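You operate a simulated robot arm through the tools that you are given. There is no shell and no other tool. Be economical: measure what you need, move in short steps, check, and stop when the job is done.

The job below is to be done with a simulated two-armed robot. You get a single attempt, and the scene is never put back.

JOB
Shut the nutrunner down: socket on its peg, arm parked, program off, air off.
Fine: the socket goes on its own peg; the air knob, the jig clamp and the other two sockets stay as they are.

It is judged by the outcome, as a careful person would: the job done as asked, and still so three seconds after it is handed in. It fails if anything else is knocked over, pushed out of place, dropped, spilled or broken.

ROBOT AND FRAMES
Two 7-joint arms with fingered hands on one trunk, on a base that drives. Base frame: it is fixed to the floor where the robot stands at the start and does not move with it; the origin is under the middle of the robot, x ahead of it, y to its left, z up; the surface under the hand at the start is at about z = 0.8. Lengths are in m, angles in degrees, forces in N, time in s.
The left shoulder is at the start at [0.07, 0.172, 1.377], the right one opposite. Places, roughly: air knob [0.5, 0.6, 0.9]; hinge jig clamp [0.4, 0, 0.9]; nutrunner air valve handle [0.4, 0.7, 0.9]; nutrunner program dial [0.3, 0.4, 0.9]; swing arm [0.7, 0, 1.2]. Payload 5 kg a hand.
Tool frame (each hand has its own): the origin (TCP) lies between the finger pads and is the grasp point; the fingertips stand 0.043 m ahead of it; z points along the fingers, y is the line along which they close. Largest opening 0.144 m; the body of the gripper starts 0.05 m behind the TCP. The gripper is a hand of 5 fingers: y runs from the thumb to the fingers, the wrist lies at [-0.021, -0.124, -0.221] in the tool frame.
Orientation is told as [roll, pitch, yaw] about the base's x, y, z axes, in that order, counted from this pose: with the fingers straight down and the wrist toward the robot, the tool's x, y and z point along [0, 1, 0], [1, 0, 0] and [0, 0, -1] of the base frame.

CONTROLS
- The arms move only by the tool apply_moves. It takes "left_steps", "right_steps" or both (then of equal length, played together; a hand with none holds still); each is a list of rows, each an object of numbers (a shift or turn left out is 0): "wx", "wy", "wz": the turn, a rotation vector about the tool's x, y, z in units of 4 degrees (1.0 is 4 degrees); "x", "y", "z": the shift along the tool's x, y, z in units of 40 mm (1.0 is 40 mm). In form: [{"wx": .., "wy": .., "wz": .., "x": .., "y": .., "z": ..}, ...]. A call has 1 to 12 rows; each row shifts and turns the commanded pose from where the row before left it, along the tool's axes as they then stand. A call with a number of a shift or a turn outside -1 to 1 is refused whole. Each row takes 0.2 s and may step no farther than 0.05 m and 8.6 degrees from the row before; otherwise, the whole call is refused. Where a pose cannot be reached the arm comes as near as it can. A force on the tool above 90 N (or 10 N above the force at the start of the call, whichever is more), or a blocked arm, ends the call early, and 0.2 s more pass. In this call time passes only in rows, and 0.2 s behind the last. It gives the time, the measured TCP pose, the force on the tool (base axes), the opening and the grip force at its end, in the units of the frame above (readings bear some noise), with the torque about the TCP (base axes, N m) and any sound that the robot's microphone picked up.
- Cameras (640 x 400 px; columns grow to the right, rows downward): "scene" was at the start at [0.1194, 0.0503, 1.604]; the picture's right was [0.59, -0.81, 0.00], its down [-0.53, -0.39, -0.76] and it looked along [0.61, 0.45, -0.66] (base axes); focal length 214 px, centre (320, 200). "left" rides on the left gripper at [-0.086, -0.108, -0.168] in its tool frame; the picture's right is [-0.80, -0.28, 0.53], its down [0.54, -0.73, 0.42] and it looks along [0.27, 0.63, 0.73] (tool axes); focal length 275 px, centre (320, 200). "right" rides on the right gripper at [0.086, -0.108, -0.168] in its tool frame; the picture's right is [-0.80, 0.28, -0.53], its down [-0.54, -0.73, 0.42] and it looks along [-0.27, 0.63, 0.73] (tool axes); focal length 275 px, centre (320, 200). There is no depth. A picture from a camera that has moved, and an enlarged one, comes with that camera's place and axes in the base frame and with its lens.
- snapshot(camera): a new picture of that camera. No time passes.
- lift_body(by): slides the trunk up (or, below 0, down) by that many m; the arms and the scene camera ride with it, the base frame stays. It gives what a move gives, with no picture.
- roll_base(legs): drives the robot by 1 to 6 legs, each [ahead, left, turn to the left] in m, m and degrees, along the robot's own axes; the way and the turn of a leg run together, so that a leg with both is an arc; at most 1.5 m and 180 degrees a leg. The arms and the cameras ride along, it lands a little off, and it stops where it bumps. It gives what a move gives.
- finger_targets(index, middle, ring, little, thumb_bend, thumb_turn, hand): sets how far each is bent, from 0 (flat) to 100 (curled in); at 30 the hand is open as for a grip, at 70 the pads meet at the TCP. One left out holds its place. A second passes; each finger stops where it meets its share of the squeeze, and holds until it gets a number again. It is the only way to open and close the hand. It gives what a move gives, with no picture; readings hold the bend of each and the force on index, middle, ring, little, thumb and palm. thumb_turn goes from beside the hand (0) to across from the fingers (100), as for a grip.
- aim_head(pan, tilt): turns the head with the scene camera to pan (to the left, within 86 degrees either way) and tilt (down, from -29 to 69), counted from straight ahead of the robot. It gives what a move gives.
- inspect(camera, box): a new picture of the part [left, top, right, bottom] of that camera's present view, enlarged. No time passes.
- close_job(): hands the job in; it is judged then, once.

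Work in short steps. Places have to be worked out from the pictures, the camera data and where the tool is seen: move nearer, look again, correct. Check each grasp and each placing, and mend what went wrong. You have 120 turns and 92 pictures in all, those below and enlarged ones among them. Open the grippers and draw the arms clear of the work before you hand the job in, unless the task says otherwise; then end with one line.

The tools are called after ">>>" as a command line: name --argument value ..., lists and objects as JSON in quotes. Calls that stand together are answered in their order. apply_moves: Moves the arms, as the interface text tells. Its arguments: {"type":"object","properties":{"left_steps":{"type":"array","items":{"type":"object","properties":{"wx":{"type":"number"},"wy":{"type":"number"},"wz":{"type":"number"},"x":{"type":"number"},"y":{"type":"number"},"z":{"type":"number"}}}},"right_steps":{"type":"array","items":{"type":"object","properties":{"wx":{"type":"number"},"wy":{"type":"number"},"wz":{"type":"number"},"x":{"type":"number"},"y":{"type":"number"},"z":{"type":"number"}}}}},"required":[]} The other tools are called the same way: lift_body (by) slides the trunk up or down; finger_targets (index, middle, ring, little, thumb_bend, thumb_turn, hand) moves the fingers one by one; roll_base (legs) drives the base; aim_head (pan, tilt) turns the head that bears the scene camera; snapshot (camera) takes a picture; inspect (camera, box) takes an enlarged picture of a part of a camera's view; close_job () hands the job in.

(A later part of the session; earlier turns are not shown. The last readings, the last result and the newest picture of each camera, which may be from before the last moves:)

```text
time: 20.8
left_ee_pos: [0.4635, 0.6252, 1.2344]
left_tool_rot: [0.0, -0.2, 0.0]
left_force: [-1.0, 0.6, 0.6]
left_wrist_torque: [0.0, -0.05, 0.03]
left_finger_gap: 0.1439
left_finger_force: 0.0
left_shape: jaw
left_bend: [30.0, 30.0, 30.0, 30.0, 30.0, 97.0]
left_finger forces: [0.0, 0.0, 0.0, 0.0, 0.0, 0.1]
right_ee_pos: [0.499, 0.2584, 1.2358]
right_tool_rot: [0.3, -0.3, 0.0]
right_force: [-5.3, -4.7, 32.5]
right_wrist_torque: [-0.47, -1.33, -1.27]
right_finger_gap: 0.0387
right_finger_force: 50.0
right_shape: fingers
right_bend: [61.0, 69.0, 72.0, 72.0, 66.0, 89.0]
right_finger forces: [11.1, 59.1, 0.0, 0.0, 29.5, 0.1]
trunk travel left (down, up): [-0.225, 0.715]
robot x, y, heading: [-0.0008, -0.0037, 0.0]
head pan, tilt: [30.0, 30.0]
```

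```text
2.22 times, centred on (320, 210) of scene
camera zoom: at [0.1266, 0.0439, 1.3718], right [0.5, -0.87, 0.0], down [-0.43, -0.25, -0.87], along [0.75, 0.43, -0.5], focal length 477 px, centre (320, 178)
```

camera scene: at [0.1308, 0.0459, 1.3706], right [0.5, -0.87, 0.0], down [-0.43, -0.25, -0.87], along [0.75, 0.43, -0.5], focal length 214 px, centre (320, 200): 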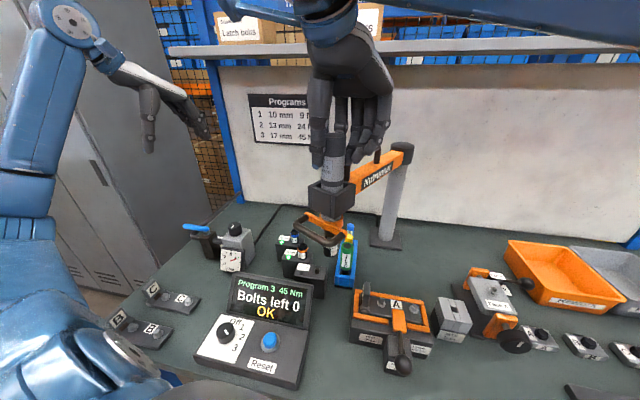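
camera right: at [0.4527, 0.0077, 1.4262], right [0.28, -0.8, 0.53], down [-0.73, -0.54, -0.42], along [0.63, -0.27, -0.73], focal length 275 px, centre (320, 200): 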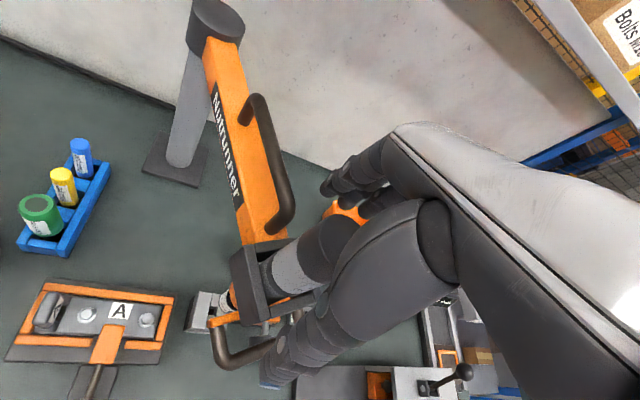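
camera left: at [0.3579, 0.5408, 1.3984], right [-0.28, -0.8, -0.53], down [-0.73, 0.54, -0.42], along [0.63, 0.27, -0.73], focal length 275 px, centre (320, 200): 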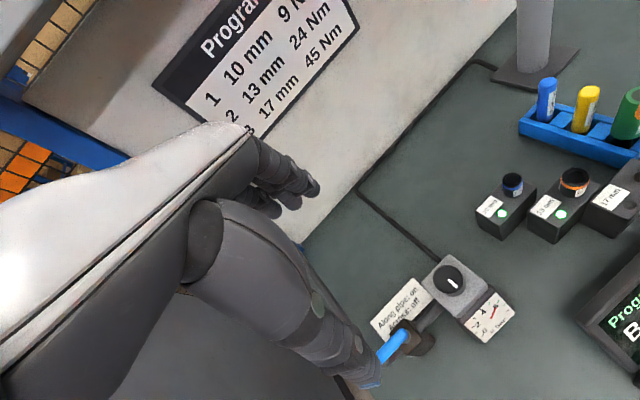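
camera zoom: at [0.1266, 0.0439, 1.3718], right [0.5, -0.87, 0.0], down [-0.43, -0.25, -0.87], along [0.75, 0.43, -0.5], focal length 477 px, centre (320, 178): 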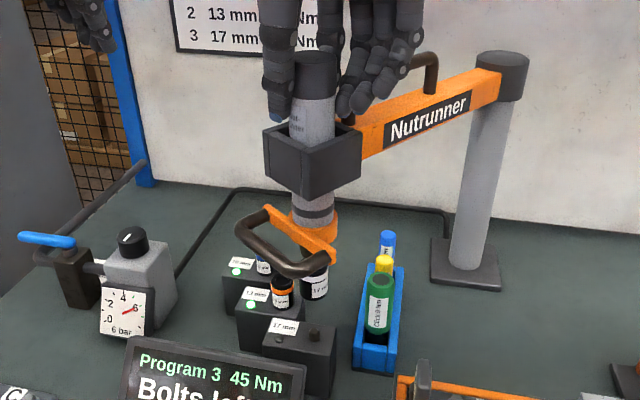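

The tool slid down about 28 mm with it. I open the hand and see whether it springs back.

>>> finger_targets --hand "right" --index 35 --middle 35 --ring 35 --little 35 --thumb_bend 35

>>> inspect --camera "scene" --box '[240, 120, 400, 300]'

```text
time: 21.8
left_ee_pos: [0.4635, 0.6277, 1.2325]
left_tool_rot: [0.1, -0.1, 0.0]
left_force: [0.0, -0.6, -0.1]
left_wrist_torque: [0.0, -0.01, 0.01]
left_finger_gap: 0.1438
left_finger_force: 0.2
left_shape: jaw
left_bend: [30.0, 30.0, 30.0, 30.0, 30.0, 97.0]
left_finger forces: [0.1, 0.1, 0.1, 0.1, 0.1, 0.0]
right_ee_pos: [0.4993, 0.2619, 1.2299]
right_tool_rot: [-0.1, 0.0, 0.2]
right_force: [-11.3, 2.3, -0.9]
right_wrist_torque: [0.02, 0.2, 0.05]
right_finger_gap: 0.1356
right_finger_force: 14.8
right_shape: fingers
right_bend: [33.0, 49.0, 35.0, 35.0, 35.0, 97.0]
right_finger forces: [13.9, 15.4, 0.1, 0.1, 0.1, 0.1]
trunk travel left (down, up): [-0.225, 0.715]
robot x, y, heading: [0.0026, -0.001, -0.0]
head pan, tilt: [30.0, 30.0]
```

```text
2.22 times, centred on (320, 210) of scene
camera zoom: at [0.1279, 0.0457, 1.3707], right [0.5, -0.87, 0.0], down [-0.43, -0.25, -0.87], along [0.75, 0.43, -0.5], focal length 477 px, centre (320, 178)
```

zoom: 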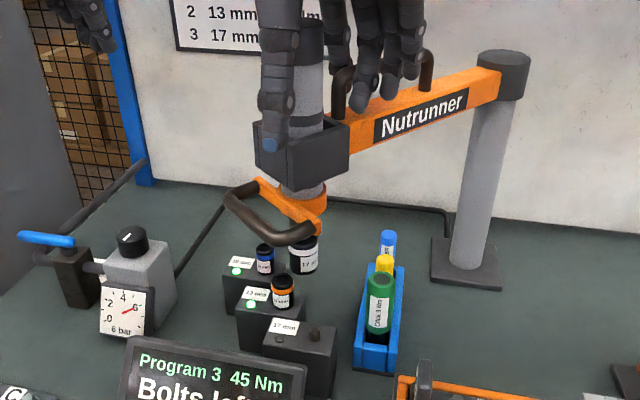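

It springs back up by itself, so pushing from above will do. The opening fingers touched the beam handle and nudged the arm slightly left; I lift the hand straight up clear of it.

>>> apply_moves --right_steps '[{"z": -0.6}, {"z": -0.8}, {"z": -1}, {"z": -1}]'

>>> inspect --camera "scene" --box '[240, 80, 400, 300]'

>>> snapshot --camera "right"

```text
time: 22.8
left_ee_pos: [0.4652, 0.6265, 1.2329]
left_tool_rot: [0.0, -0.1, 0.1]
left_force: [0.0, 0.1, -0.4]
left_wrist_torque: [0.01, -0.06, 0.01]
left_finger_gap: 0.1439
left_finger_force: 0.1
left_shape: jaw
left_bend: [30.0, 30.0, 30.0, 30.0, 30.0, 97.0]
left_finger forces: [0.1, 0.1, 0.1, 0.1, 0.0, 0.0]
right_ee_pos: [0.4998, 0.2593, 1.3662]
right_tool_rot: [-0.2, 0.1, 0.1]
right_force: [-1.3, 0.7, 0.0]
right_wrist_torque: [-0.03, -0.06, -0.04]
right_finger_gap: 0.1319
right_finger_force: 0.0
right_shape: fingers
right_bend: [35.0, 35.0, 35.0, 35.0, 35.0, 97.0]
right_finger forces: [0.0, 0.0, 0.0, 0.0, 0.1, 0.0]
trunk travel left (down, up): [-0.225, 0.715]
robot x, y, heading: [0.003, 0.0008, 0.0]
head pan, tilt: [30.0, 30.0]
```

```text
1.82 times, centred on (320, 190) of scene
camera zoom: at [0.1282, 0.0455, 1.3708], right [0.5, -0.87, 0.0], down [-0.43, -0.25, -0.87], along [0.75, 0.43, -0.5], focal length 390 px, centre (320, 218)
```

zoom: 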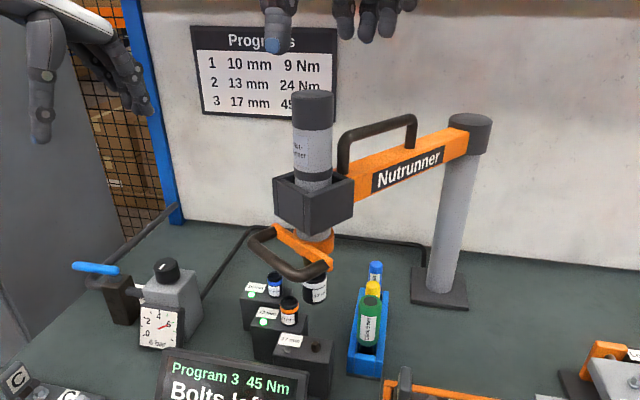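

```text
56 pictures are left
camera right: at [0.3916, 0.3451, 1.5336], right [0.29, -0.8, 0.54], down [-0.73, -0.54, -0.42], along [0.63, -0.27, -0.73], focal length 275 px, centre (320, 200)
```

right: 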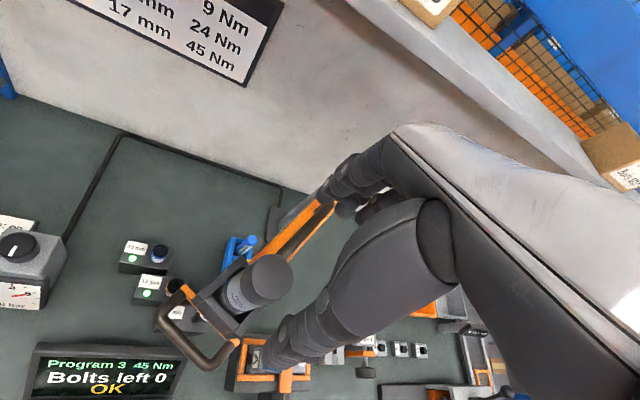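

The arm seems to sit over the peg again. I zoom more tightly to check that.

>>> inspect --camera "scene" --box '[280, 210, 360, 290]'

```text
5.00 times, centred on (320, 250) of scene
camera zoom: at [0.1282, 0.0455, 1.3708], right [0.5, -0.87, 0.0], down [-0.43, -0.25, -0.87], along [0.75, 0.43, -0.5], focal length 1072 px, centre (320, -50)
```

zoom: 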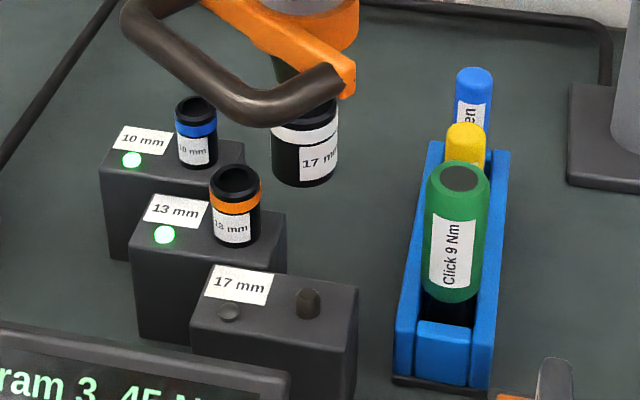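

Socket and peg line up within about 1–2 mm. I form a narrow pusher: index, middle and thumb meeting, ring and little curled away.

>>> finger_targets --hand "right" --index 70 --middle 70 --ring 100 --little 100 --thumb_bend 70

>>> apply_moves --right_steps '[{"z": 0.3, "x": 0.1}, {"z": 0.3, "x": 0.05}]'

>>> inspect --camera "scene" --box '[250, 60, 390, 240]'

>>> snapshot --camera "right"

```text
time: 23.8
left_ee_pos: [0.4652, 0.6255, 1.2313]
left_tool_rot: [0.1, 0.1, 0.1]
left_force: [0.0, -0.4, 0.0]
left_wrist_torque: [0.03, 0.01, -0.01]
left_finger_gap: 0.1437
left_finger_force: 0.0
left_shape: jaw
left_bend: [30.0, 30.0, 30.0, 30.0, 30.0, 97.0]
left_finger forces: [0.1, 0.1, 0.0, 0.0, 0.0, 0.0]
right_ee_pos: [0.5036, 0.2588, 1.3644]
right_tool_rot: [0.1, 0.0, 0.0]
right_force: [-0.3, -0.3, 0.0]
right_wrist_torque: [-0.01, 0.04, -0.03]
right_finger_gap: 0.0084
right_finger_force: 0.0
right_shape: fingers
right_bend: [70.0, 70.0, 100.0, 100.0, 70.0, 97.0]
right_finger forces: [0.0, 0.1, 0.0, 0.0, 0.0, 0.0]
trunk travel left (down, up): [-0.225, 0.715]
robot x, y, heading: [0.0024, -0.0016, -0.2]
head pan, tilt: [30.0, 30.0]
```

```text
time: 24.4
left_ee_pos: [0.4654, 0.6262, 1.2318]
left_tool_rot: [-0.1, 0.0, 0.0]
left_force: [0.8, 0.1, 0.1]
left_wrist_torque: [-0.02, 0.02, 0.0]
left_finger_gap: 0.144
left_finger_force: 0.1
left_shape: jaw
left_bend: [30.0, 30.0, 30.0, 30.0, 30.0, 97.0]
left_finger forces: [0.0, 0.0, 0.0, 0.0, 0.0, 0.0]
right_ee_pos: [0.5023, 0.2663, 1.342]
right_tool_rot: [0.0, 0.0, 0.1]
right_force: [-0.6, -0.3, -0.5]
right_wrist_torque: [0.04, 0.03, 0.04]
right_finger_gap: 0.0083
right_finger_force: 0.0
right_shape: fingers
right_bend: [70.0, 70.0, 100.0, 100.0, 70.0, 97.0]
right_finger forces: [0.0, 0.0, 0.1, 0.1, 0.0, 0.1]
trunk travel left (down, up): [-0.225, 0.715]
robot x, y, heading: [-0.0017, 0.0021, 0.0]
head pan, tilt: [30.0, 30.0]
```

```text
2.22 times, centred on (320, 150) of scene
camera zoom: at [0.1298, 0.0455, 1.3707], right [0.5, -0.87, 0.0], down [-0.43, -0.25, -0.87], along [0.75, 0.43, -0.5], focal length 477 px, centre (320, 311)
```

zoom: 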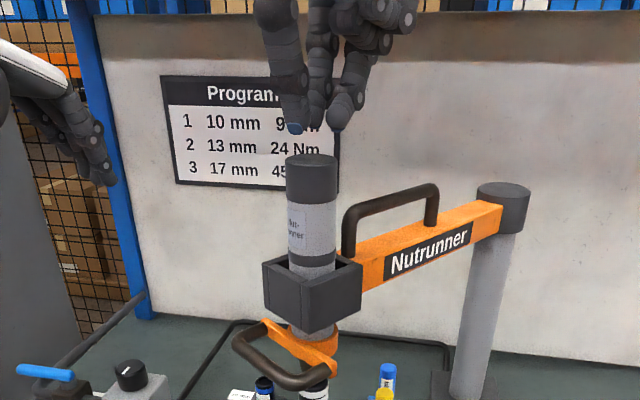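

```text
53 pictures are left
camera right: at [0.3926, 0.3511, 1.5099], right [0.28, -0.8, 0.53], down [-0.73, -0.54, -0.42], along [0.63, -0.27, -0.73], focal length 275 px, centre (320, 200)
```

right: 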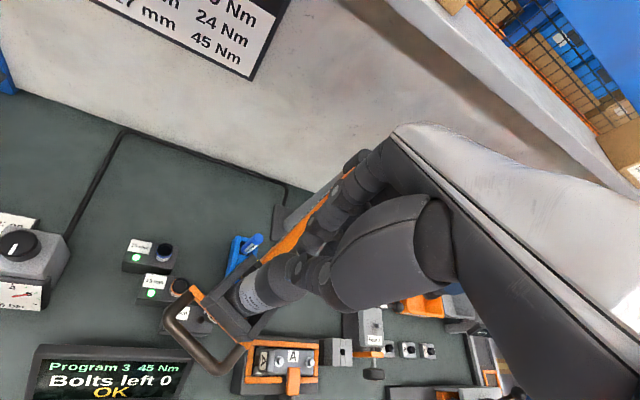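

The fingertips are above the cylinder's top. I push down in small steps and watch the force.

>>> apply_moves --right_steps '[{"z": 0.4}, {"z": 0.4}, {"z": 0.4}, {"z": 0.4}]'

>>> inspect --camera "scene" --box '[250, 100, 390, 290]'

```text
time: 25.4
left_ee_pos: [0.4652, 0.6252, 1.2319]
left_tool_rot: [0.0, 0.0, 0.0]
left_force: [-0.3, -0.5, 0.4]
left_wrist_torque: [-0.02, 0.03, 0.02]
left_finger_gap: 0.1439
left_finger_force: 0.1
left_shape: jaw
left_bend: [30.0, 30.0, 30.0, 30.0, 30.0, 97.0]
left_finger forces: [0.0, 0.0, 0.1, 0.1, 0.1, 0.0]
right_ee_pos: [0.5025, 0.2666, 1.2789]
right_tool_rot: [0.0, 0.0, -0.1]
right_force: [-0.1, -1.3, 4.5]
right_wrist_torque: [0.02, 0.09, -0.01]
right_finger_gap: 0.0082
right_finger_force: 2.0
right_shape: fingers
right_bend: [70.0, 70.0, 100.0, 100.0, 70.0, 98.0]
right_finger forces: [0.0, 0.0, 0.0, 0.0, 4.3, 0.0]
trunk travel left (down, up): [-0.225, 0.715]
robot x, y, heading: [0.0001, 0.0015, 0.0]
head pan, tilt: [30.0, 30.0]
```

```text
2.11 times, centred on (320, 195) of scene
camera zoom: at [0.1296, 0.0453, 1.3708], right [0.5, -0.87, 0.0], down [-0.43, -0.25, -0.87], along [0.75, 0.43, -0.5], focal length 452 px, centre (320, 210)
```

zoom: 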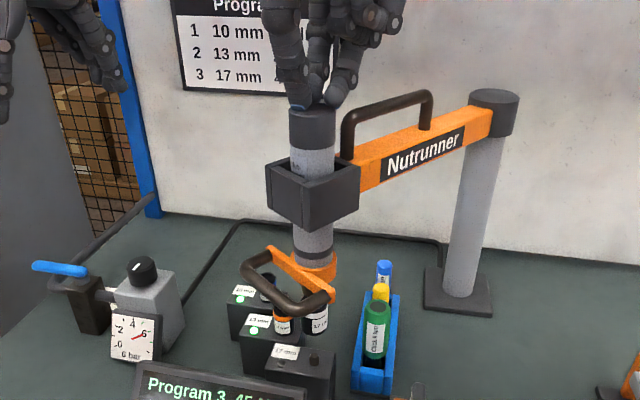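

It slides easily (4.5 N). I continue down toward the peg.

>>> apply_moves --right_steps '[{"z": 0.4}, {"z": 0.4}, {"z": 0.3}]'

>>> inspect --camera "scene" --box '[260, 190, 380, 300]'

```text
time: 26.2
left_ee_pos: [0.4642, 0.6261, 1.2328]
left_tool_rot: [0.0, -0.2, 0.0]
left_force: [0.0, 0.1, -0.6]
left_wrist_torque: [0.0, -0.01, 0.04]
left_finger_gap: 0.144
left_finger_force: 0.1
left_shape: jaw
left_bend: [30.0, 30.0, 30.0, 30.0, 30.0, 97.0]
left_finger forces: [0.0, 0.1, 0.0, 0.0, 0.0, 0.0]
right_ee_pos: [0.4995, 0.2661, 1.236]
right_tool_rot: [0.1, -0.2, 0.1]
right_force: [-4.5, -1.0, 13.5]
right_wrist_torque: [-0.12, -0.03, -0.06]
right_finger_gap: 0.0064
right_finger_force: 6.5
right_shape: fingers
right_bend: [70.0, 71.0, 100.0, 100.0, 70.0, 98.0]
right_finger forces: [0.1, 7.1, 0.0, 0.0, 6.8, 0.0]
trunk travel left (down, up): [-0.225, 0.715]
robot x, y, heading: [-0.0033, 0.0013, 0.0]
head pan, tilt: [30.0, 30.0]
```

```text
3.64 times, centred on (320, 245) of scene
camera zoom: at [0.1278, 0.0451, 1.3711], right [0.5, -0.87, 0.0], down [-0.43, -0.25, -0.87], along [0.75, 0.43, -0.5], focal length 780 px, centre (320, 36)
```

zoom: 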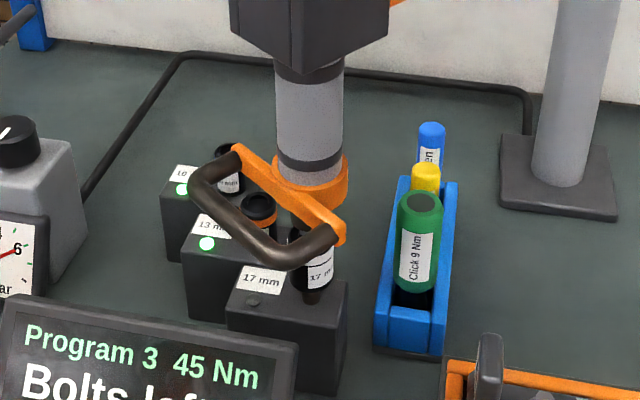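

The socket is right above the peg. I push on gently.

>>> apply_moves --right_steps '[{"z": 0.25}, {"z": 0.25}]'

>>> inspect --camera "scene" --box '[260, 130, 380, 300]'

```text
time: 26.8
left_ee_pos: [0.4619, 0.6251, 1.2341]
left_tool_rot: [0.0, -0.1, 0.0]
left_force: [0.8, 0.9, 0.2]
left_wrist_torque: [-0.02, 0.01, 0.03]
left_finger_gap: 0.1438
left_finger_force: 0.0
left_shape: jaw
left_bend: [30.0, 30.0, 30.0, 30.0, 30.0, 97.0]
left_finger forces: [0.1, 0.0, 0.0, 0.1, 0.0, 0.0]
right_ee_pos: [0.4959, 0.2657, 1.2193]
right_tool_rot: [0.2, -0.3, 0.0]
right_force: [-13.8, 2.1, 33.3]
right_wrist_torque: [-0.27, -1.02, -0.14]
right_finger_gap: 0.0051
right_finger_force: 18.5
right_shape: fingers
right_bend: [70.0, 71.0, 100.0, 100.0, 71.0, 98.0]
right_finger forces: [1.6, 28.3, 0.0, 0.0, 6.5, 0.1]
trunk travel left (down, up): [-0.225, 0.715]
robot x, y, heading: [-0.0005, -0.0038, 0.1]
head pan, tilt: [30.0, 30.0]
```

```text
2.35 times, centred on (320, 215) of scene
camera zoom: at [0.1249, 0.0448, 1.3716], right [0.5, -0.87, 0.0], down [-0.43, -0.25, -0.87], along [0.75, 0.43, -0.5], focal length 505 px, centre (320, 165)
```

zoom: 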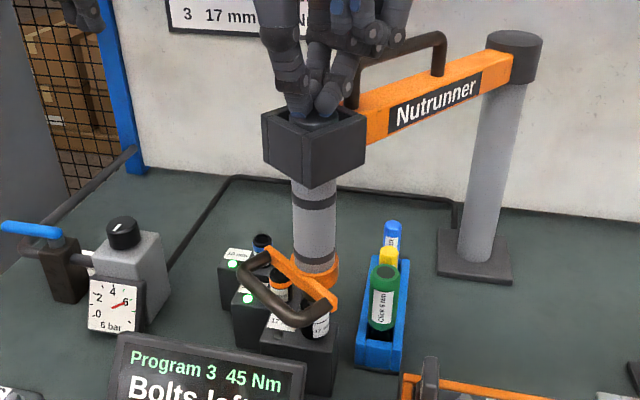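

The force rose to 33 N with a push toward the robot, so either the socket has seated or a finger bears on the box or handle. I zoom on both.

>>> inspect --camera "scene" --box '[290, 225, 350, 285]'

>>> inspect --camera "scene" --box '[280, 120, 360, 200]'

```text
6.67 times, centred on (320, 255) of scene
camera zoom: at [0.1249, 0.0448, 1.3716], right [0.5, -0.87, 0.0], down [-0.43, -0.25, -0.87], along [0.75, 0.43, -0.5], focal length 1430 px, centre (320, -167)
```

zoom: 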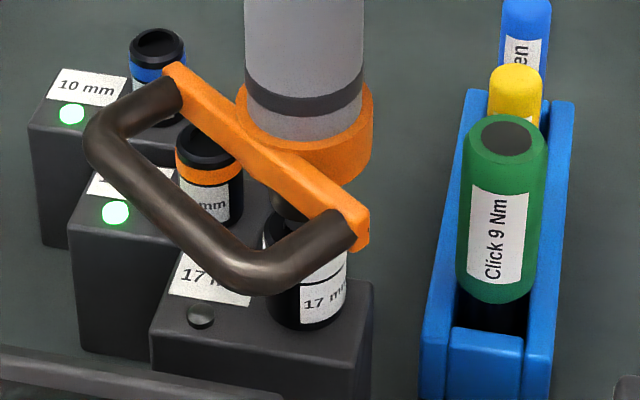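

```text
5.00 times, centred on (320, 160) of scene
camera zoom: at [0.1249, 0.0448, 1.3716], right [0.5, -0.87, 0.0], down [-0.43, -0.25, -0.87], along [0.75, 0.43, -0.5], focal length 1072 px, centre (320, 400)
```

zoom: 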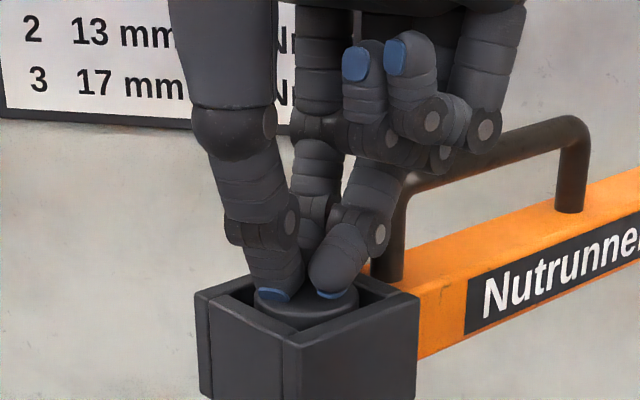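

The socket has gone over the peg and looks nearly seated; the middle finger leans on the beam handle. I press a few mm more, shifting slightly away from that handle.

>>> apply_moves --right_steps '[{"y": -0.15, "z": 0.1}, {"z": 0.2}, {"z": 0.1}]'

>>> inspect --camera "scene" --box '[290, 225, 350, 285]'

```text
time: 27.6
left_ee_pos: [0.4626, 0.6248, 1.2331]
left_tool_rot: [0.0, -0.1, 0.1]
left_force: [0.7, 1.4, -1.0]
left_wrist_torque: [-0.03, 0.03, -0.05]
left_finger_gap: 0.1437
left_finger_force: 0.1
left_shape: jaw
left_bend: [30.0, 30.0, 30.0, 30.0, 30.0, 97.0]
left_finger forces: [0.0, 0.0, 0.1, 0.0, 0.0, 0.0]
right_ee_pos: [0.4938, 0.2662, 1.2124]
right_tool_rot: [1.1, -1.0, -0.3]
right_force: [-14.0, -4.2, 37.6]
right_wrist_torque: [-0.39, -1.33, -0.44]
right_finger_gap: 0.0072
right_finger_force: 20.3
right_shape: fingers
right_bend: [69.0, 70.0, 100.0, 100.0, 71.0, 98.0]
right_finger forces: [4.3, 30.2, 0.0, 0.0, 5.8, 0.0]
trunk travel left (down, up): [-0.225, 0.715]
robot x, y, heading: [-0.0011, 0.0018, 0.1]
head pan, tilt: [30.0, 30.0]
stopped in row 3 (right hand): the force on the tool passed its limit at 95 N (the readings are from after the stop); the commanded pose is now the measured one
```

```text
6.67 times, centred on (320, 255) of scene
camera zoom: at [0.1265, 0.0441, 1.3704], right [0.5, -0.87, 0.0], down [-0.43, -0.25, -0.87], along [0.75, 0.43, -0.5], focal length 1430 px, centre (320, -167)
```

zoom: 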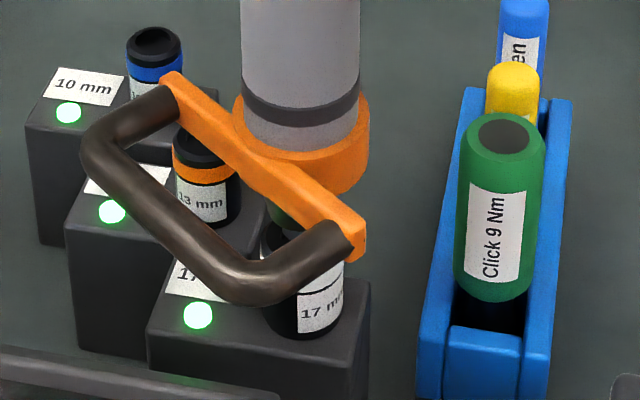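

The 17 mm light has turned green, so the socket is seated. I raise the hand and watch whether the spindle comes up without it.

>>> apply_moves --right_steps '[{"z": -0.25}, {"z": -0.5}, {"z": -0.5}, {"z": -0.75}, {"z": -0.75}, {"z": -0.75}, {"z": -0.75}]'

>>> inspect --camera "scene" --box '[260, 100, 380, 290]'

```text
time: 29.2
left_ee_pos: [0.4646, 0.627, 1.2314]
left_tool_rot: [0.0, 0.0, 0.0]
left_force: [-0.5, -0.6, -0.5]
left_wrist_torque: [-0.03, -0.05, 0.02]
left_finger_gap: 0.1439
left_finger_force: 0.1
left_shape: jaw
left_bend: [30.0, 30.0, 30.0, 30.0, 30.0, 97.0]
left_finger forces: [0.0, 0.0, 0.0, 0.0, 0.1, 0.0]
right_ee_pos: [0.4946, 0.2661, 1.3773]
right_tool_rot: [0.8, -0.5, -0.2]
right_force: [0.0, 0.4, -0.3]
right_wrist_torque: [-0.03, -0.02, -0.01]
right_finger_gap: 0.008
right_finger_force: 0.2
right_shape: fingers
right_bend: [70.0, 70.0, 100.0, 100.0, 70.0, 97.0]
right_finger forces: [0.0, 0.0, 0.0, 0.0, 0.0, 0.1]
trunk travel left (down, up): [-0.225, 0.715]
robot x, y, heading: [0.0023, -0.0007, -0.1]
head pan, tilt: [30.0, 30.0]
```

```text
2.11 times, centred on (320, 195) of scene
camera zoom: at [0.1289, 0.0458, 1.3708], right [0.5, -0.87, 0.0], down [-0.43, -0.25, -0.87], along [0.75, 0.43, -0.5], focal length 452 px, centre (320, 210)
```

zoom: 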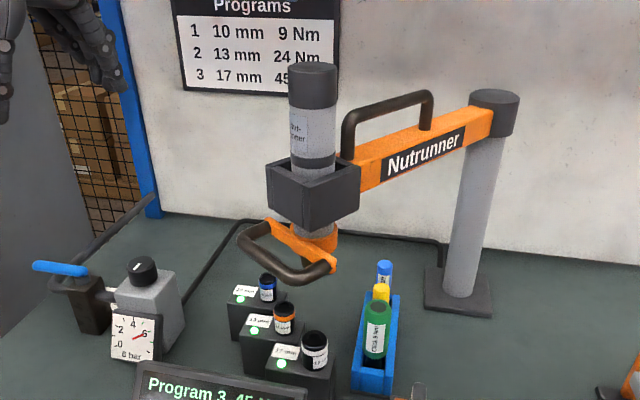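

The 17 mm socket stays on its peg with the green light on and the spindle is up and bare. To swing the arm to park I turn the hand 25° (so the fingers avoid the beam handle) and open index, middle and thumb, keeping ring and little curled.

>>> apply_moves --right_steps '[{"wz": -0.9, "y": 0.1}, {"wz": -0.9}, {"wz": -0.9}, {"wz": -0.9}, {"wz": -0.9}, {"wz": -0.9}, {"wz": -0.9}]'

>>> finger_targets --hand "right" --index 46 --middle 48 --thumb_bend 35

>>> snapshot --camera "right"

```text
time: 30.8
left_ee_pos: [0.4666, 0.6257, 1.2317]
left_tool_rot: [0.1, 0.0, 0.0]
left_force: [-0.5, 0.3, 0.7]
left_wrist_torque: [0.04, 0.01, -0.01]
left_finger_gap: 0.1437
left_finger_force: 0.0
left_shape: jaw
left_bend: [30.0, 30.0, 30.0, 30.0, 30.0, 97.0]
left_finger forces: [0.0, 0.0, 0.0, 0.0, 0.0, 0.0]
right_ee_pos: [0.4986, 0.2641, 1.377]
right_tool_rot: [0.5, -0.9, 25.0]
right_force: [0.0, -1.4, 0.8]
right_wrist_torque: [0.03, 0.0, 0.0]
right_finger_gap: 0.0083
right_finger_force: 0.0
right_shape: fingers
right_bend: [70.0, 70.0, 100.0, 100.0, 70.0, 97.0]
right_finger forces: [0.0, 0.0, 0.1, 0.0, 0.1, 0.0]
trunk travel left (down, up): [-0.225, 0.715]
robot x, y, heading: [-0.0005, 0.0002, 0.1]
head pan, tilt: [30.0, 30.0]
```

```text
time: 31.8
left_ee_pos: [0.466, 0.626, 1.2319]
left_tool_rot: [-0.1, 0.0, 0.0]
left_force: [-0.1, -0.2, 0.6]
left_wrist_torque: [0.03, -0.02, -0.01]
left_finger_gap: 0.1439
left_finger_force: 0.0
left_shape: jaw
left_bend: [30.0, 30.0, 30.0, 30.0, 30.0, 97.0]
left_finger forces: [0.1, 0.0, 0.0, 0.0, 0.0, 0.1]
right_ee_pos: [0.4988, 0.2653, 1.3782]
right_tool_rot: [0.5, -0.9, 25.0]
right_force: [-0.6, 1.1, -0.1]
right_wrist_torque: [0.0, -0.02, 0.01]
right_finger_gap: 0.112
right_finger_force: 0.1
right_shape: fingers
right_bend: [46.0, 48.0, 100.0, 100.0, 35.0, 97.0]
right_finger forces: [0.0, 0.0, 0.0, 0.1, 0.0, 0.0]
trunk travel left (down, up): [-0.225, 0.715]
robot x, y, heading: [-0.0003, -0.0006, 0.0]
head pan, tilt: [30.0, 30.0]
```

```text
45 pictures are left
camera right: at [0.3614, 0.294, 1.544], right [0.59, -0.61, 0.53], down [-0.42, -0.79, -0.44], along [0.69, 0.03, -0.72], focal length 275 px, centre (320, 200)
```

right: 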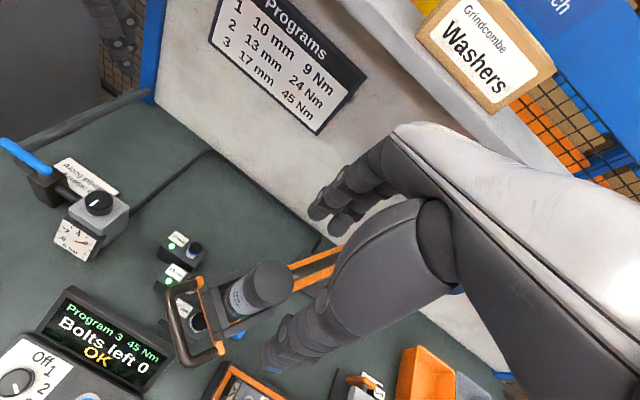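

The cylinder top is within a few mm of the expected place. I descend 0.12 m around it.

>>> apply_moves --right_steps '[{"z": 0.75}, {"z": 0.75}, {"z": 0.75}, {"z": 0.65}]'

>>> inspect --camera "scene" --box '[260, 90, 380, 250]'

```text
time: 32.8
left_ee_pos: [0.4682, 0.6267, 1.2316]
left_tool_rot: [0.0, 0.1, -0.1]
left_force: [-0.1, -0.3, -1.2]
left_wrist_torque: [-0.03, 0.04, 0.0]
left_finger_gap: 0.1438
left_finger_force: 0.1
left_shape: jaw
left_bend: [30.0, 30.0, 30.0, 30.0, 30.0, 97.0]
left_finger forces: [0.0, 0.0, 0.0, 0.0, 0.0, 0.0]
right_ee_pos: [0.5032, 0.2668, 1.2581]
right_tool_rot: [0.5, -0.8, 25.0]
right_force: [0.7, -0.6, -0.8]
right_wrist_torque: [0.01, 0.02, -0.02]
right_finger_gap: 0.1121
right_finger_force: 0.0
right_shape: fingers
right_bend: [46.0, 48.0, 100.0, 100.0, 35.0, 97.0]
right_finger forces: [0.0, 0.0, 0.0, 0.0, 0.1, 0.1]
trunk travel left (down, up): [-0.225, 0.715]
robot x, y, heading: [0.0018, -0.0004, -0.0]
head pan, tilt: [30.0, 30.0]
```

```text
2.50 times, centred on (320, 170) of scene
camera zoom: at [0.1307, 0.0455, 1.3707], right [0.5, -0.87, 0.0], down [-0.43, -0.25, -0.87], along [0.75, 0.43, -0.5], focal length 536 px, centre (320, 275)
```

zoom: 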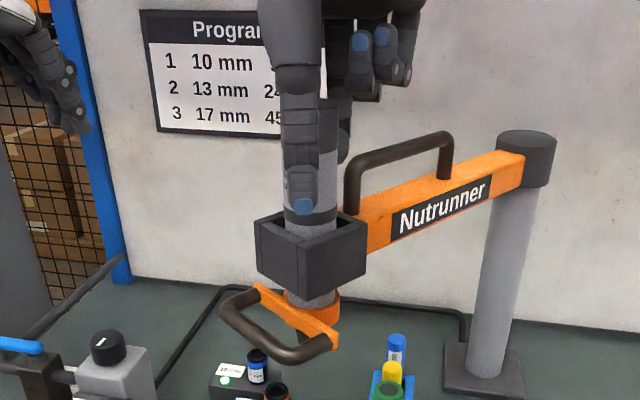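

The hand straddles the cylinder without contact; I close on it.

>>> finger_targets --hand "right" --index 72 --middle 72 --thumb_bend 72

```text
time: 33.8
left_ee_pos: [0.4671, 0.6269, 1.2323]
left_tool_rot: [0.0, 0.0, 0.0]
left_force: [0.9, 0.1, 0.0]
left_wrist_torque: [-0.02, -0.01, 0.0]
left_finger_gap: 0.1438
left_finger_force: 0.1
left_shape: jaw
left_bend: [30.0, 30.0, 30.0, 30.0, 30.0, 97.0]
left_finger forces: [0.1, 0.0, 0.0, 0.0, 0.1, 0.0]
right_ee_pos: [0.5021, 0.2654, 1.2589]
right_tool_rot: [0.4, -0.8, 25.0]
right_force: [2.5, -0.5, -5.3]
right_wrist_torque: [0.04, -0.01, 0.16]
right_finger_gap: 0.0442
right_finger_force: 16.5
right_shape: fingers
right_bend: [63.0, 66.0, 100.0, 100.0, 58.0, 97.0]
right_finger forces: [9.8, 7.6, 0.0, 0.0, 15.6, 0.1]
trunk travel left (down, up): [-0.225, 0.715]
robot x, y, heading: [-0.0025, 0.0022, 0.1]
head pan, tilt: [30.0, 30.0]
```

The grip holds (10, 8, 16 N). I swing the arm back along the arc, first to about 192°.

>>> apply_moves --right_steps '[{"y": -0.514, "x": -0.599}, {"y": -0.456, "x": -0.64}, {"y": -0.4, "x": -0.679}, {"y": -0.34, "x": -0.71}, {"y": -0.275, "x": -0.739}, {"y": -0.211, "x": -0.76}]'

>>> aim_head --pan 0 --tilt 30

>>> snapshot --camera "scene"

```text
time: 35.2
left_ee_pos: [0.467, 0.6255, 1.2325]
left_tool_rot: [0.1, 0.0, -0.1]
left_force: [0.3, -0.8, 1.1]
left_wrist_torque: [0.06, -0.01, 0.01]
left_finger_gap: 0.1439
left_finger_force: 0.0
left_shape: jaw
left_bend: [30.0, 30.0, 30.0, 30.0, 30.0, 97.0]
left_finger forces: [0.0, 0.0, 0.1, 0.0, 0.0, 0.0]
right_ee_pos: [0.4924, 0.0792, 1.2542]
right_tool_rot: [0.5, -1.0, 25.0]
right_force: [5.8, 3.2, 3.8]
right_wrist_torque: [0.32, -0.39, 0.75]
right_finger_gap: 0.0443
right_finger_force: 22.0
right_shape: fingers
right_bend: [64.0, 64.0, 100.0, 100.0, 58.0, 100.0]
right_finger forces: [14.4, 12.3, 0.1, 0.1, 17.8, 0.0]
trunk travel left (down, up): [-0.225, 0.715]
robot x, y, heading: [-0.0031, 0.0004, -0.1]
head pan, tilt: [30.0, 30.0]
```

```text
time: 36.1
left_ee_pos: [0.4673, 0.6252, 1.2322]
left_tool_rot: [0.0, 0.1, 0.0]
left_force: [-0.3, 0.3, 0.2]
left_wrist_torque: [-0.02, 0.01, 0.03]
left_finger_gap: 0.1436
left_finger_force: 0.0
left_shape: jaw
left_bend: [30.0, 30.0, 30.0, 30.0, 30.0, 97.0]
left_finger forces: [0.0, 0.0, 0.0, 0.0, 0.1, 0.0]
right_ee_pos: [0.4918, 0.0821, 1.2561]
right_tool_rot: [0.5, -0.9, 25.1]
right_force: [5.8, 4.2, 4.6]
right_wrist_torque: [0.29, -0.33, 0.73]
right_finger_gap: 0.0447
right_finger_force: 22.4
right_shape: fingers
right_bend: [64.0, 64.0, 100.0, 100.0, 58.0, 100.0]
right_finger forces: [15.0, 12.2, 0.1, 0.0, 17.4, 0.0]
trunk travel left (down, up): [-0.225, 0.715]
robot x, y, heading: [-0.0056, -0.0024, 0.1]
head pan, tilt: [0.0, 30.0]
```

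```text
43 pictures are left
camera scene: at [0.1426, 0.0009, 1.3707], right [0.0, -1.0, 0.0], down [-0.5, 0.0, -0.87], along [0.87, 0.0, -0.5], focal length 214 px, centre (320, 200)
```

scene: 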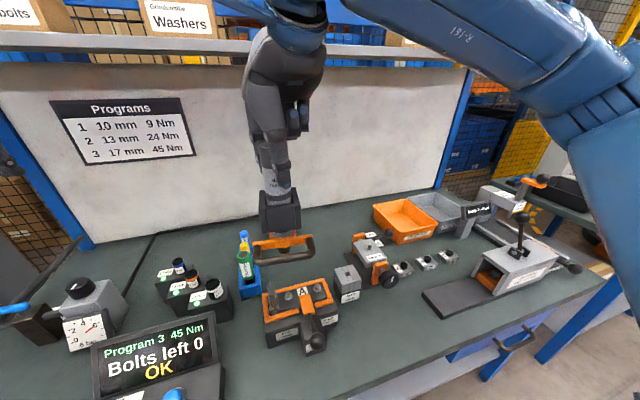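

The arm follows cleanly and the sockets stay on their pegs. I continue to about 222°.

>>> apply_moves --right_steps '[{"y": -0.144, "x": -0.774}, {"y": -0.075, "x": -0.781}, {"y": -0.01, "x": -0.787}, {"y": 0.063, "x": -0.786}, {"y": 0.128, "x": -0.777}, {"y": 0.197, "x": -0.76}]'

>>> snapshot --camera "scene"

```text
time: 37.5
left_ee_pos: [0.4672, 0.6257, 1.233]
left_tool_rot: [0.0, 0.0, 0.0]
left_force: [0.4, -0.8, 0.6]
left_wrist_torque: [0.02, 0.02, 0.01]
left_finger_gap: 0.1435
left_finger_force: 0.0
left_shape: jaw
left_bend: [30.0, 30.0, 30.0, 30.0, 30.0, 97.0]
left_finger forces: [0.0, 0.0, 0.1, 0.0, 0.0, 0.0]
right_ee_pos: [0.5756, -0.0902, 1.2567]
right_tool_rot: [0.5, -0.9, 24.9]
right_force: [0.7, 0.5, 0.2]
right_wrist_torque: [0.0, 0.0, -0.02]
right_finger_gap: 0.0082
right_finger_force: 0.0
right_shape: fingers
right_bend: [71.0, 72.0, 100.0, 100.0, 68.0, 98.0]
right_finger forces: [0.0, 0.1, 0.0, 0.0, 0.0, 0.0]
trunk travel left (down, up): [-0.225, 0.715]
robot x, y, heading: [-0.0036, -0.0003, -0.1]
head pan, tilt: [0.0, 30.0]
```

```text
42 pictures are left
camera scene: at [0.1425, -0.0009, 1.3707], right [0.0, -1.0, 0.0], down [-0.5, 0.0, -0.87], along [0.87, 0.0, -0.5], focal length 214 px, centre (320, 200)
```

scene: 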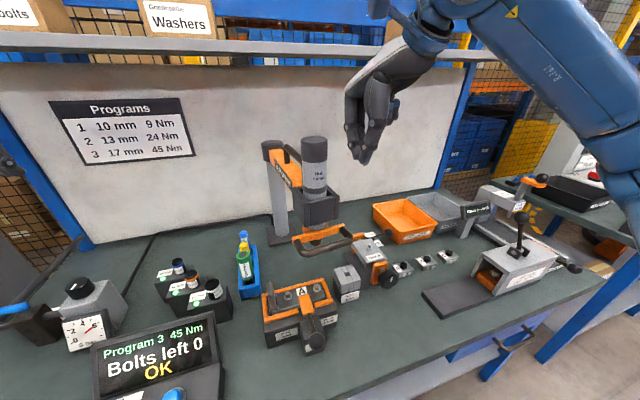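

The cylinder slipped out sideways at about 202° (head now near (0.507, 0.013)). I raise the hand and turn it by −65°, so that the closing line lies along the swing and the thumb pushes from behind.

>>> apply_moves --right_steps '[{"z": -1}, {"z": -1}, {"z": -1}, {"z": -0.5, "wz": 1}, {"wz": 1}, {"wz": 1}, {"wz": 1}, {"wz": 1}, {"wz": 1}, {"wz": 1}, {"wz": 1}, {"wz": 1}]'

>>> apply_moves --right_steps '[{"wz": 1}, {"wz": 1}, {"wz": 1}, {"wz": 1}, {"wz": 1}, {"wz": 1}, {"wz": 1}]'

>>> finger_targets --hand "right" --index 40 --middle 40 --thumb_bend 35

```text
time: 40.1
left_ee_pos: [0.465, 0.6263, 1.2326]
left_tool_rot: [0.0, 0.0, 0.0]
left_force: [-0.4, -0.3, 0.2]
left_wrist_torque: [-0.01, -0.06, 0.01]
left_finger_gap: 0.1438
left_finger_force: 0.0
left_shape: jaw
left_bend: [30.0, 30.0, 30.0, 30.0, 30.0, 97.0]
left_finger forces: [0.0, 0.1, 0.0, 0.0, 0.0, 0.0]
right_ee_pos: [0.5726, -0.0882, 1.3985]
right_tool_rot: [1.0, -0.5, -11.1]
right_force: [-0.5, -0.3, -1.5]
right_wrist_torque: [-0.02, 0.0, -0.03]
right_finger_gap: 0.0082
right_finger_force: 0.0
right_shape: fingers
right_bend: [71.0, 72.0, 100.0, 100.0, 68.0, 98.0]
right_finger forces: [0.1, 0.0, 0.0, 0.1, 0.0, 0.0]
trunk travel left (down, up): [-0.225, 0.715]
robot x, y, heading: [0.001, -0.0024, 0.1]
head pan, tilt: [0.0, 30.0]
```

```text
time: 41.7
left_ee_pos: [0.4656, 0.6263, 1.2317]
left_tool_rot: [-0.2, 0.1, -0.1]
left_force: [-0.6, 0.5, 0.3]
left_wrist_torque: [-0.02, -0.03, 0.01]
left_finger_gap: 0.1439
left_finger_force: 0.0
left_shape: jaw
left_bend: [30.0, 30.0, 30.0, 30.0, 30.0, 97.0]
left_finger forces: [0.1, 0.0, 0.1, 0.0, 0.0, 0.0]
right_ee_pos: [0.5733, -0.0899, 1.3968]
right_tool_rot: [1.0, 0.0, -39.0]
right_force: [-0.3, 0.3, 0.5]
right_wrist_torque: [-0.02, 0.04, -0.04]
right_finger_gap: 0.0083
right_finger_force: 0.0
right_shape: fingers
right_bend: [71.0, 72.0, 100.0, 100.0, 68.0, 98.0]
right_finger forces: [0.0, 0.0, 0.0, 0.0, 0.0, 0.0]
trunk travel left (down, up): [-0.225, 0.715]
robot x, y, heading: [-0.0027, -0.0004, 0.2]
head pan, tilt: [0.0, 30.0]
```

```text
time: 42.7
left_ee_pos: [0.4652, 0.626, 1.2329]
left_tool_rot: [-0.1, 0.1, 0.0]
left_force: [-1.4, 0.3, -1.2]
left_wrist_torque: [-0.02, -0.02, 0.01]
left_finger_gap: 0.1438
left_finger_force: 0.1
left_shape: jaw
left_bend: [30.0, 30.0, 30.0, 30.0, 30.0, 97.0]
left_finger forces: [0.1, 0.0, 0.0, 0.0, 0.0, 0.0]
right_ee_pos: [0.574, -0.0893, 1.3969]
right_tool_rot: [1.1, 0.0, -39.0]
right_force: [-0.1, -0.1, 0.1]
right_wrist_torque: [0.02, -0.02, 0.0]
right_finger_gap: 0.1226
right_finger_force: 0.0
right_shape: fingers
right_bend: [40.0, 40.0, 100.0, 100.0, 35.0, 98.0]
right_finger forces: [0.1, 0.0, 0.1, 0.0, 0.1, 0.1]
trunk travel left (down, up): [-0.225, 0.715]
robot x, y, heading: [0.0044, 0.0005, -0.2]
head pan, tilt: [0.0, 30.0]
```

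The hand is turned to −39°. I move over the cylinder and check.

>>> apply_moves --right_steps '[{"y": -0.97, "x": 0.31}, {"y": -0.97, "x": 0.31}, {"y": -0.97, "x": 0.31}]'

>>> snapshot --camera "right"

>>> inspect --camera "scene" --box '[240, 40, 400, 260]'

```text
time: 43.5
left_ee_pos: [0.466, 0.6287, 1.2308]
left_tool_rot: [-0.2, 0.0, 0.0]
left_force: [0.0, -0.6, -1.3]
left_wrist_torque: [-0.03, -0.04, 0.0]
left_finger_gap: 0.1436
left_finger_force: 0.1
left_shape: jaw
left_bend: [30.0, 30.0, 30.0, 30.0, 30.0, 97.0]
left_finger forces: [0.1, 0.0, 0.0, 0.0, 0.1, 0.1]
right_ee_pos: [0.5054, 0.0141, 1.3981]
right_tool_rot: [1.1, -0.1, -39.0]
right_force: [0.3, 1.6, -0.1]
right_wrist_torque: [-0.05, 0.0, -0.01]
right_finger_gap: 0.1231
right_finger_force: 0.0
right_shape: fingers
right_bend: [40.0, 40.0, 100.0, 100.0, 35.0, 98.0]
right_finger forces: [0.0, 0.0, 0.0, 0.0, 0.1, 0.0]
trunk travel left (down, up): [-0.225, 0.715]
robot x, y, heading: [0.0007, -0.0018, -0.3]
head pan, tilt: [0.0, 30.0]
```

```text
41 pictures are left
camera right: at [0.4723, 0.1473, 1.5672], right [-0.29, -0.8, 0.52], down [-0.9, 0.04, -0.43], along [0.33, -0.59, -0.74], focal length 275 px, centre (320, 200)
```

right: 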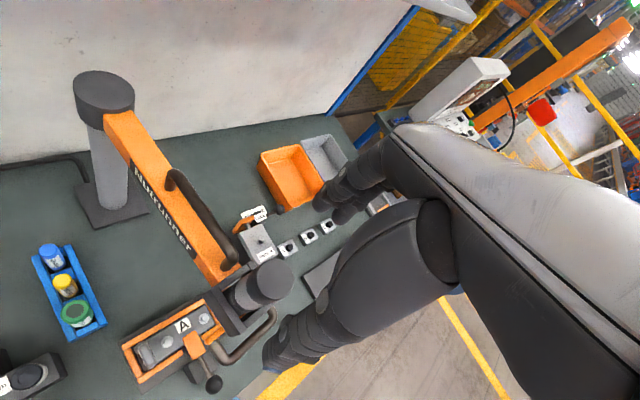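

```text
1.82 times, centred on (320, 150) of scene
camera zoom: at [0.1411, 0.0019, 1.3708], right [0.0, -1.0, 0.0], down [-0.5, 0.0, -0.87], along [0.87, 0.0, -0.5], focal length 390 px, centre (320, 291)
```

zoom: 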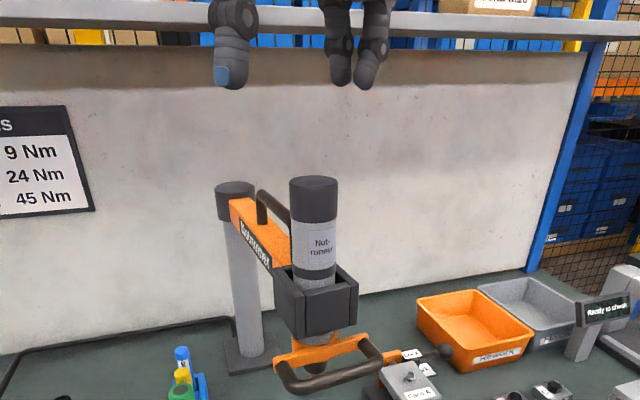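

The cylinder top is about 6 mm from the ideal spot. I descend around it with that small correction.

>>> apply_moves --right_steps '[{"z": 0.9, "x": 0.12}, {"z": 0.9}, {"z": 0.9}, {"z": 0.8}]'

>>> finger_targets --hand "right" --index 74 --middle 74 --thumb_bend 74

>>> inspect --camera "scene" --box '[240, 40, 400, 260]'

```text
time: 44.5
left_ee_pos: [0.4676, 0.6266, 1.231]
left_tool_rot: [0.0, 0.1, 0.1]
left_force: [0.7, -1.0, 0.1]
left_wrist_torque: [-0.03, 0.05, -0.04]
left_finger_gap: 0.1435
left_finger_force: 0.0
left_shape: jaw
left_bend: [30.0, 30.0, 30.0, 30.0, 30.0, 97.0]
left_finger forces: [0.0, 0.1, 0.0, 0.0, 0.0, 0.0]
right_ee_pos: [0.5111, 0.0223, 1.2568]
right_tool_rot: [1.0, 0.1, -39.2]
right_force: [0.8, -0.2, 0.4]
right_wrist_torque: [0.03, 0.04, -0.02]
right_finger_gap: 0.1232
right_finger_force: 0.0
right_shape: fingers
right_bend: [40.0, 40.0, 100.0, 100.0, 35.0, 98.0]
right_finger forces: [0.0, 0.0, 0.0, 0.1, 0.1, 0.0]
trunk travel left (down, up): [-0.225, 0.715]
robot x, y, heading: [0.0012, -0.0043, -0.1]
head pan, tilt: [0.0, 30.0]
```

```text
time: 45.5
left_ee_pos: [0.469, 0.6268, 1.2305]
left_tool_rot: [0.0, 0.0, -0.1]
left_force: [0.3, -0.7, 0.1]
left_wrist_torque: [-0.02, 0.01, -0.05]
left_finger_gap: 0.1437
left_finger_force: 0.0
left_shape: jaw
left_bend: [30.0, 30.0, 30.0, 30.0, 30.0, 97.0]
left_finger forces: [0.0, 0.0, 0.1, 0.1, 0.0, 0.0]
right_ee_pos: [0.5115, 0.0215, 1.2564]
right_tool_rot: [0.9, 0.0, -39.0]
right_force: [7.3, 1.4, -8.9]
right_wrist_torque: [-0.03, -0.23, 0.24]
right_finger_gap: 0.0317
right_finger_force: 18.1
right_shape: fingers
right_bend: [63.0, 62.0, 100.0, 100.0, 64.0, 96.0]
right_finger forces: [11.2, 11.5, 0.1, 0.0, 14.1, 0.0]
trunk travel left (down, up): [-0.225, 0.715]
robot x, y, heading: [-0.0006, 0.0018, -0.1]
head pan, tilt: [0.0, 30.0]
```

```text
1.82 times, centred on (320, 150) of scene
camera zoom: at [0.1437, 0.0006, 1.3705], right [0.0, -1.0, 0.0], down [-0.5, 0.0, -0.87], along [0.87, 0.0, -0.5], focal length 390 px, centre (320, 291)
```

zoom: 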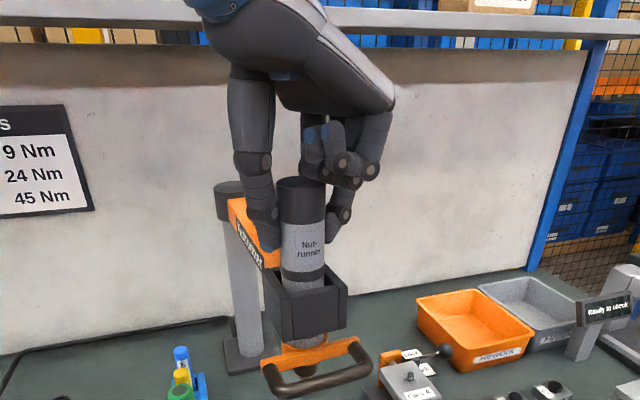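

The gap (0.032) is smaller than the cylinder, so the fingers hold behind its middle. I open, shift 12 mm toward the robot and close again.

>>> finger_targets --hand "right" --index 46 --middle 46 --thumb_bend 42

>>> apply_moves --right_steps '[{"x": -0.4}]'

>>> finger_targets --hand "right" --index 74 --middle 74 --thumb_bend 74

>>> inspect --camera "scene" --box '[240, 40, 400, 260]'

```text
time: 46.5
left_ee_pos: [0.465, 0.6267, 1.2316]
left_tool_rot: [0.0, -0.1, 0.0]
left_force: [0.6, -0.5, 0.3]
left_wrist_torque: [-0.01, -0.01, 0.02]
left_finger_gap: 0.1437
left_finger_force: 0.1
left_shape: jaw
left_bend: [30.0, 30.0, 30.0, 30.0, 30.0, 97.0]
left_finger forces: [0.1, 0.1, 0.0, 0.0, 0.0, 0.0]
right_ee_pos: [0.5102, 0.0224, 1.257]
right_tool_rot: [1.0, 0.1, -39.0]
right_force: [-0.3, -0.1, -0.2]
right_wrist_torque: [0.01, 0.0, -0.02]
right_finger_gap: 0.0997
right_finger_force: 0.0
right_shape: fingers
right_bend: [46.0, 46.0, 100.0, 100.0, 42.0, 97.0]
right_finger forces: [0.1, 0.0, 0.0, 0.1, 0.0, 0.0]
trunk travel left (down, up): [-0.225, 0.715]
robot x, y, heading: [-0.0015, 0.0052, -0.5]
head pan, tilt: [0.0, 30.0]
```

```text
time: 46.9
left_ee_pos: [0.4648, 0.6252, 1.2336]
left_tool_rot: [0.0, 0.1, -0.1]
left_force: [-0.5, 0.3, 0.6]
left_wrist_torque: [0.03, -0.05, 0.03]
left_finger_gap: 0.1437
left_finger_force: 0.1
left_shape: jaw
left_bend: [30.0, 30.0, 30.0, 30.0, 30.0, 97.0]
left_finger forces: [0.0, 0.0, 0.0, 0.1, 0.1, 0.0]
right_ee_pos: [0.4992, 0.0066, 1.2587]
right_tool_rot: [1.1, 0.0, -39.1]
right_force: [-0.2, -0.6, -0.3]
right_wrist_torque: [0.06, -0.02, 0.01]
right_finger_gap: 0.0993
right_finger_force: 0.0
right_shape: fingers
right_bend: [46.0, 46.0, 100.0, 100.0, 42.0, 97.0]
right_finger forces: [0.0, 0.1, 0.0, 0.1, 0.0, 0.1]
trunk travel left (down, up): [-0.225, 0.715]
robot x, y, heading: [0.0026, -0.0018, 0.1]
head pan, tilt: [0.0, 30.0]
```

```text
time: 47.9
left_ee_pos: [0.4671, 0.6256, 1.231]
left_tool_rot: [0.0, -0.1, 0.0]
left_force: [0.5, 0.4, 0.0]
left_wrist_torque: [-0.01, 0.0, 0.0]
left_finger_gap: 0.1434
left_finger_force: 0.0
left_shape: jaw
left_bend: [30.0, 30.0, 30.0, 30.0, 30.0, 97.0]
left_finger forces: [0.1, 0.0, 0.1, 0.0, 0.0, 0.0]
right_ee_pos: [0.5012, 0.0088, 1.2578]
right_tool_rot: [1.0, 0.0, -39.0]
right_force: [0.9, -1.2, -7.2]
right_wrist_torque: [-0.02, -0.03, 0.21]
right_finger_gap: 0.0446
right_finger_force: 20.7
right_shape: fingers
right_bend: [60.0, 66.0, 100.0, 100.0, 62.0, 97.0]
right_finger forces: [11.2, 10.6, 0.0, 0.0, 20.2, 0.0]
trunk travel left (down, up): [-0.225, 0.715]
robot x, y, heading: [0.0035, 0.0029, 0.0]
head pan, tilt: [0.0, 30.0]
```

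```text
1.82 times, centred on (320, 150) of scene
camera zoom: at [0.1426, 0.0001, 1.3706], right [0.0, -1.0, 0.0], down [-0.5, 0.0, -0.87], along [0.87, 0.0, -0.5], focal length 390 px, centre (320, 291)
```

zoom: 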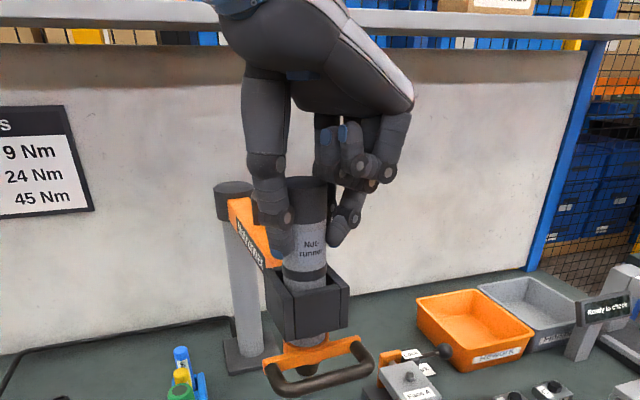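

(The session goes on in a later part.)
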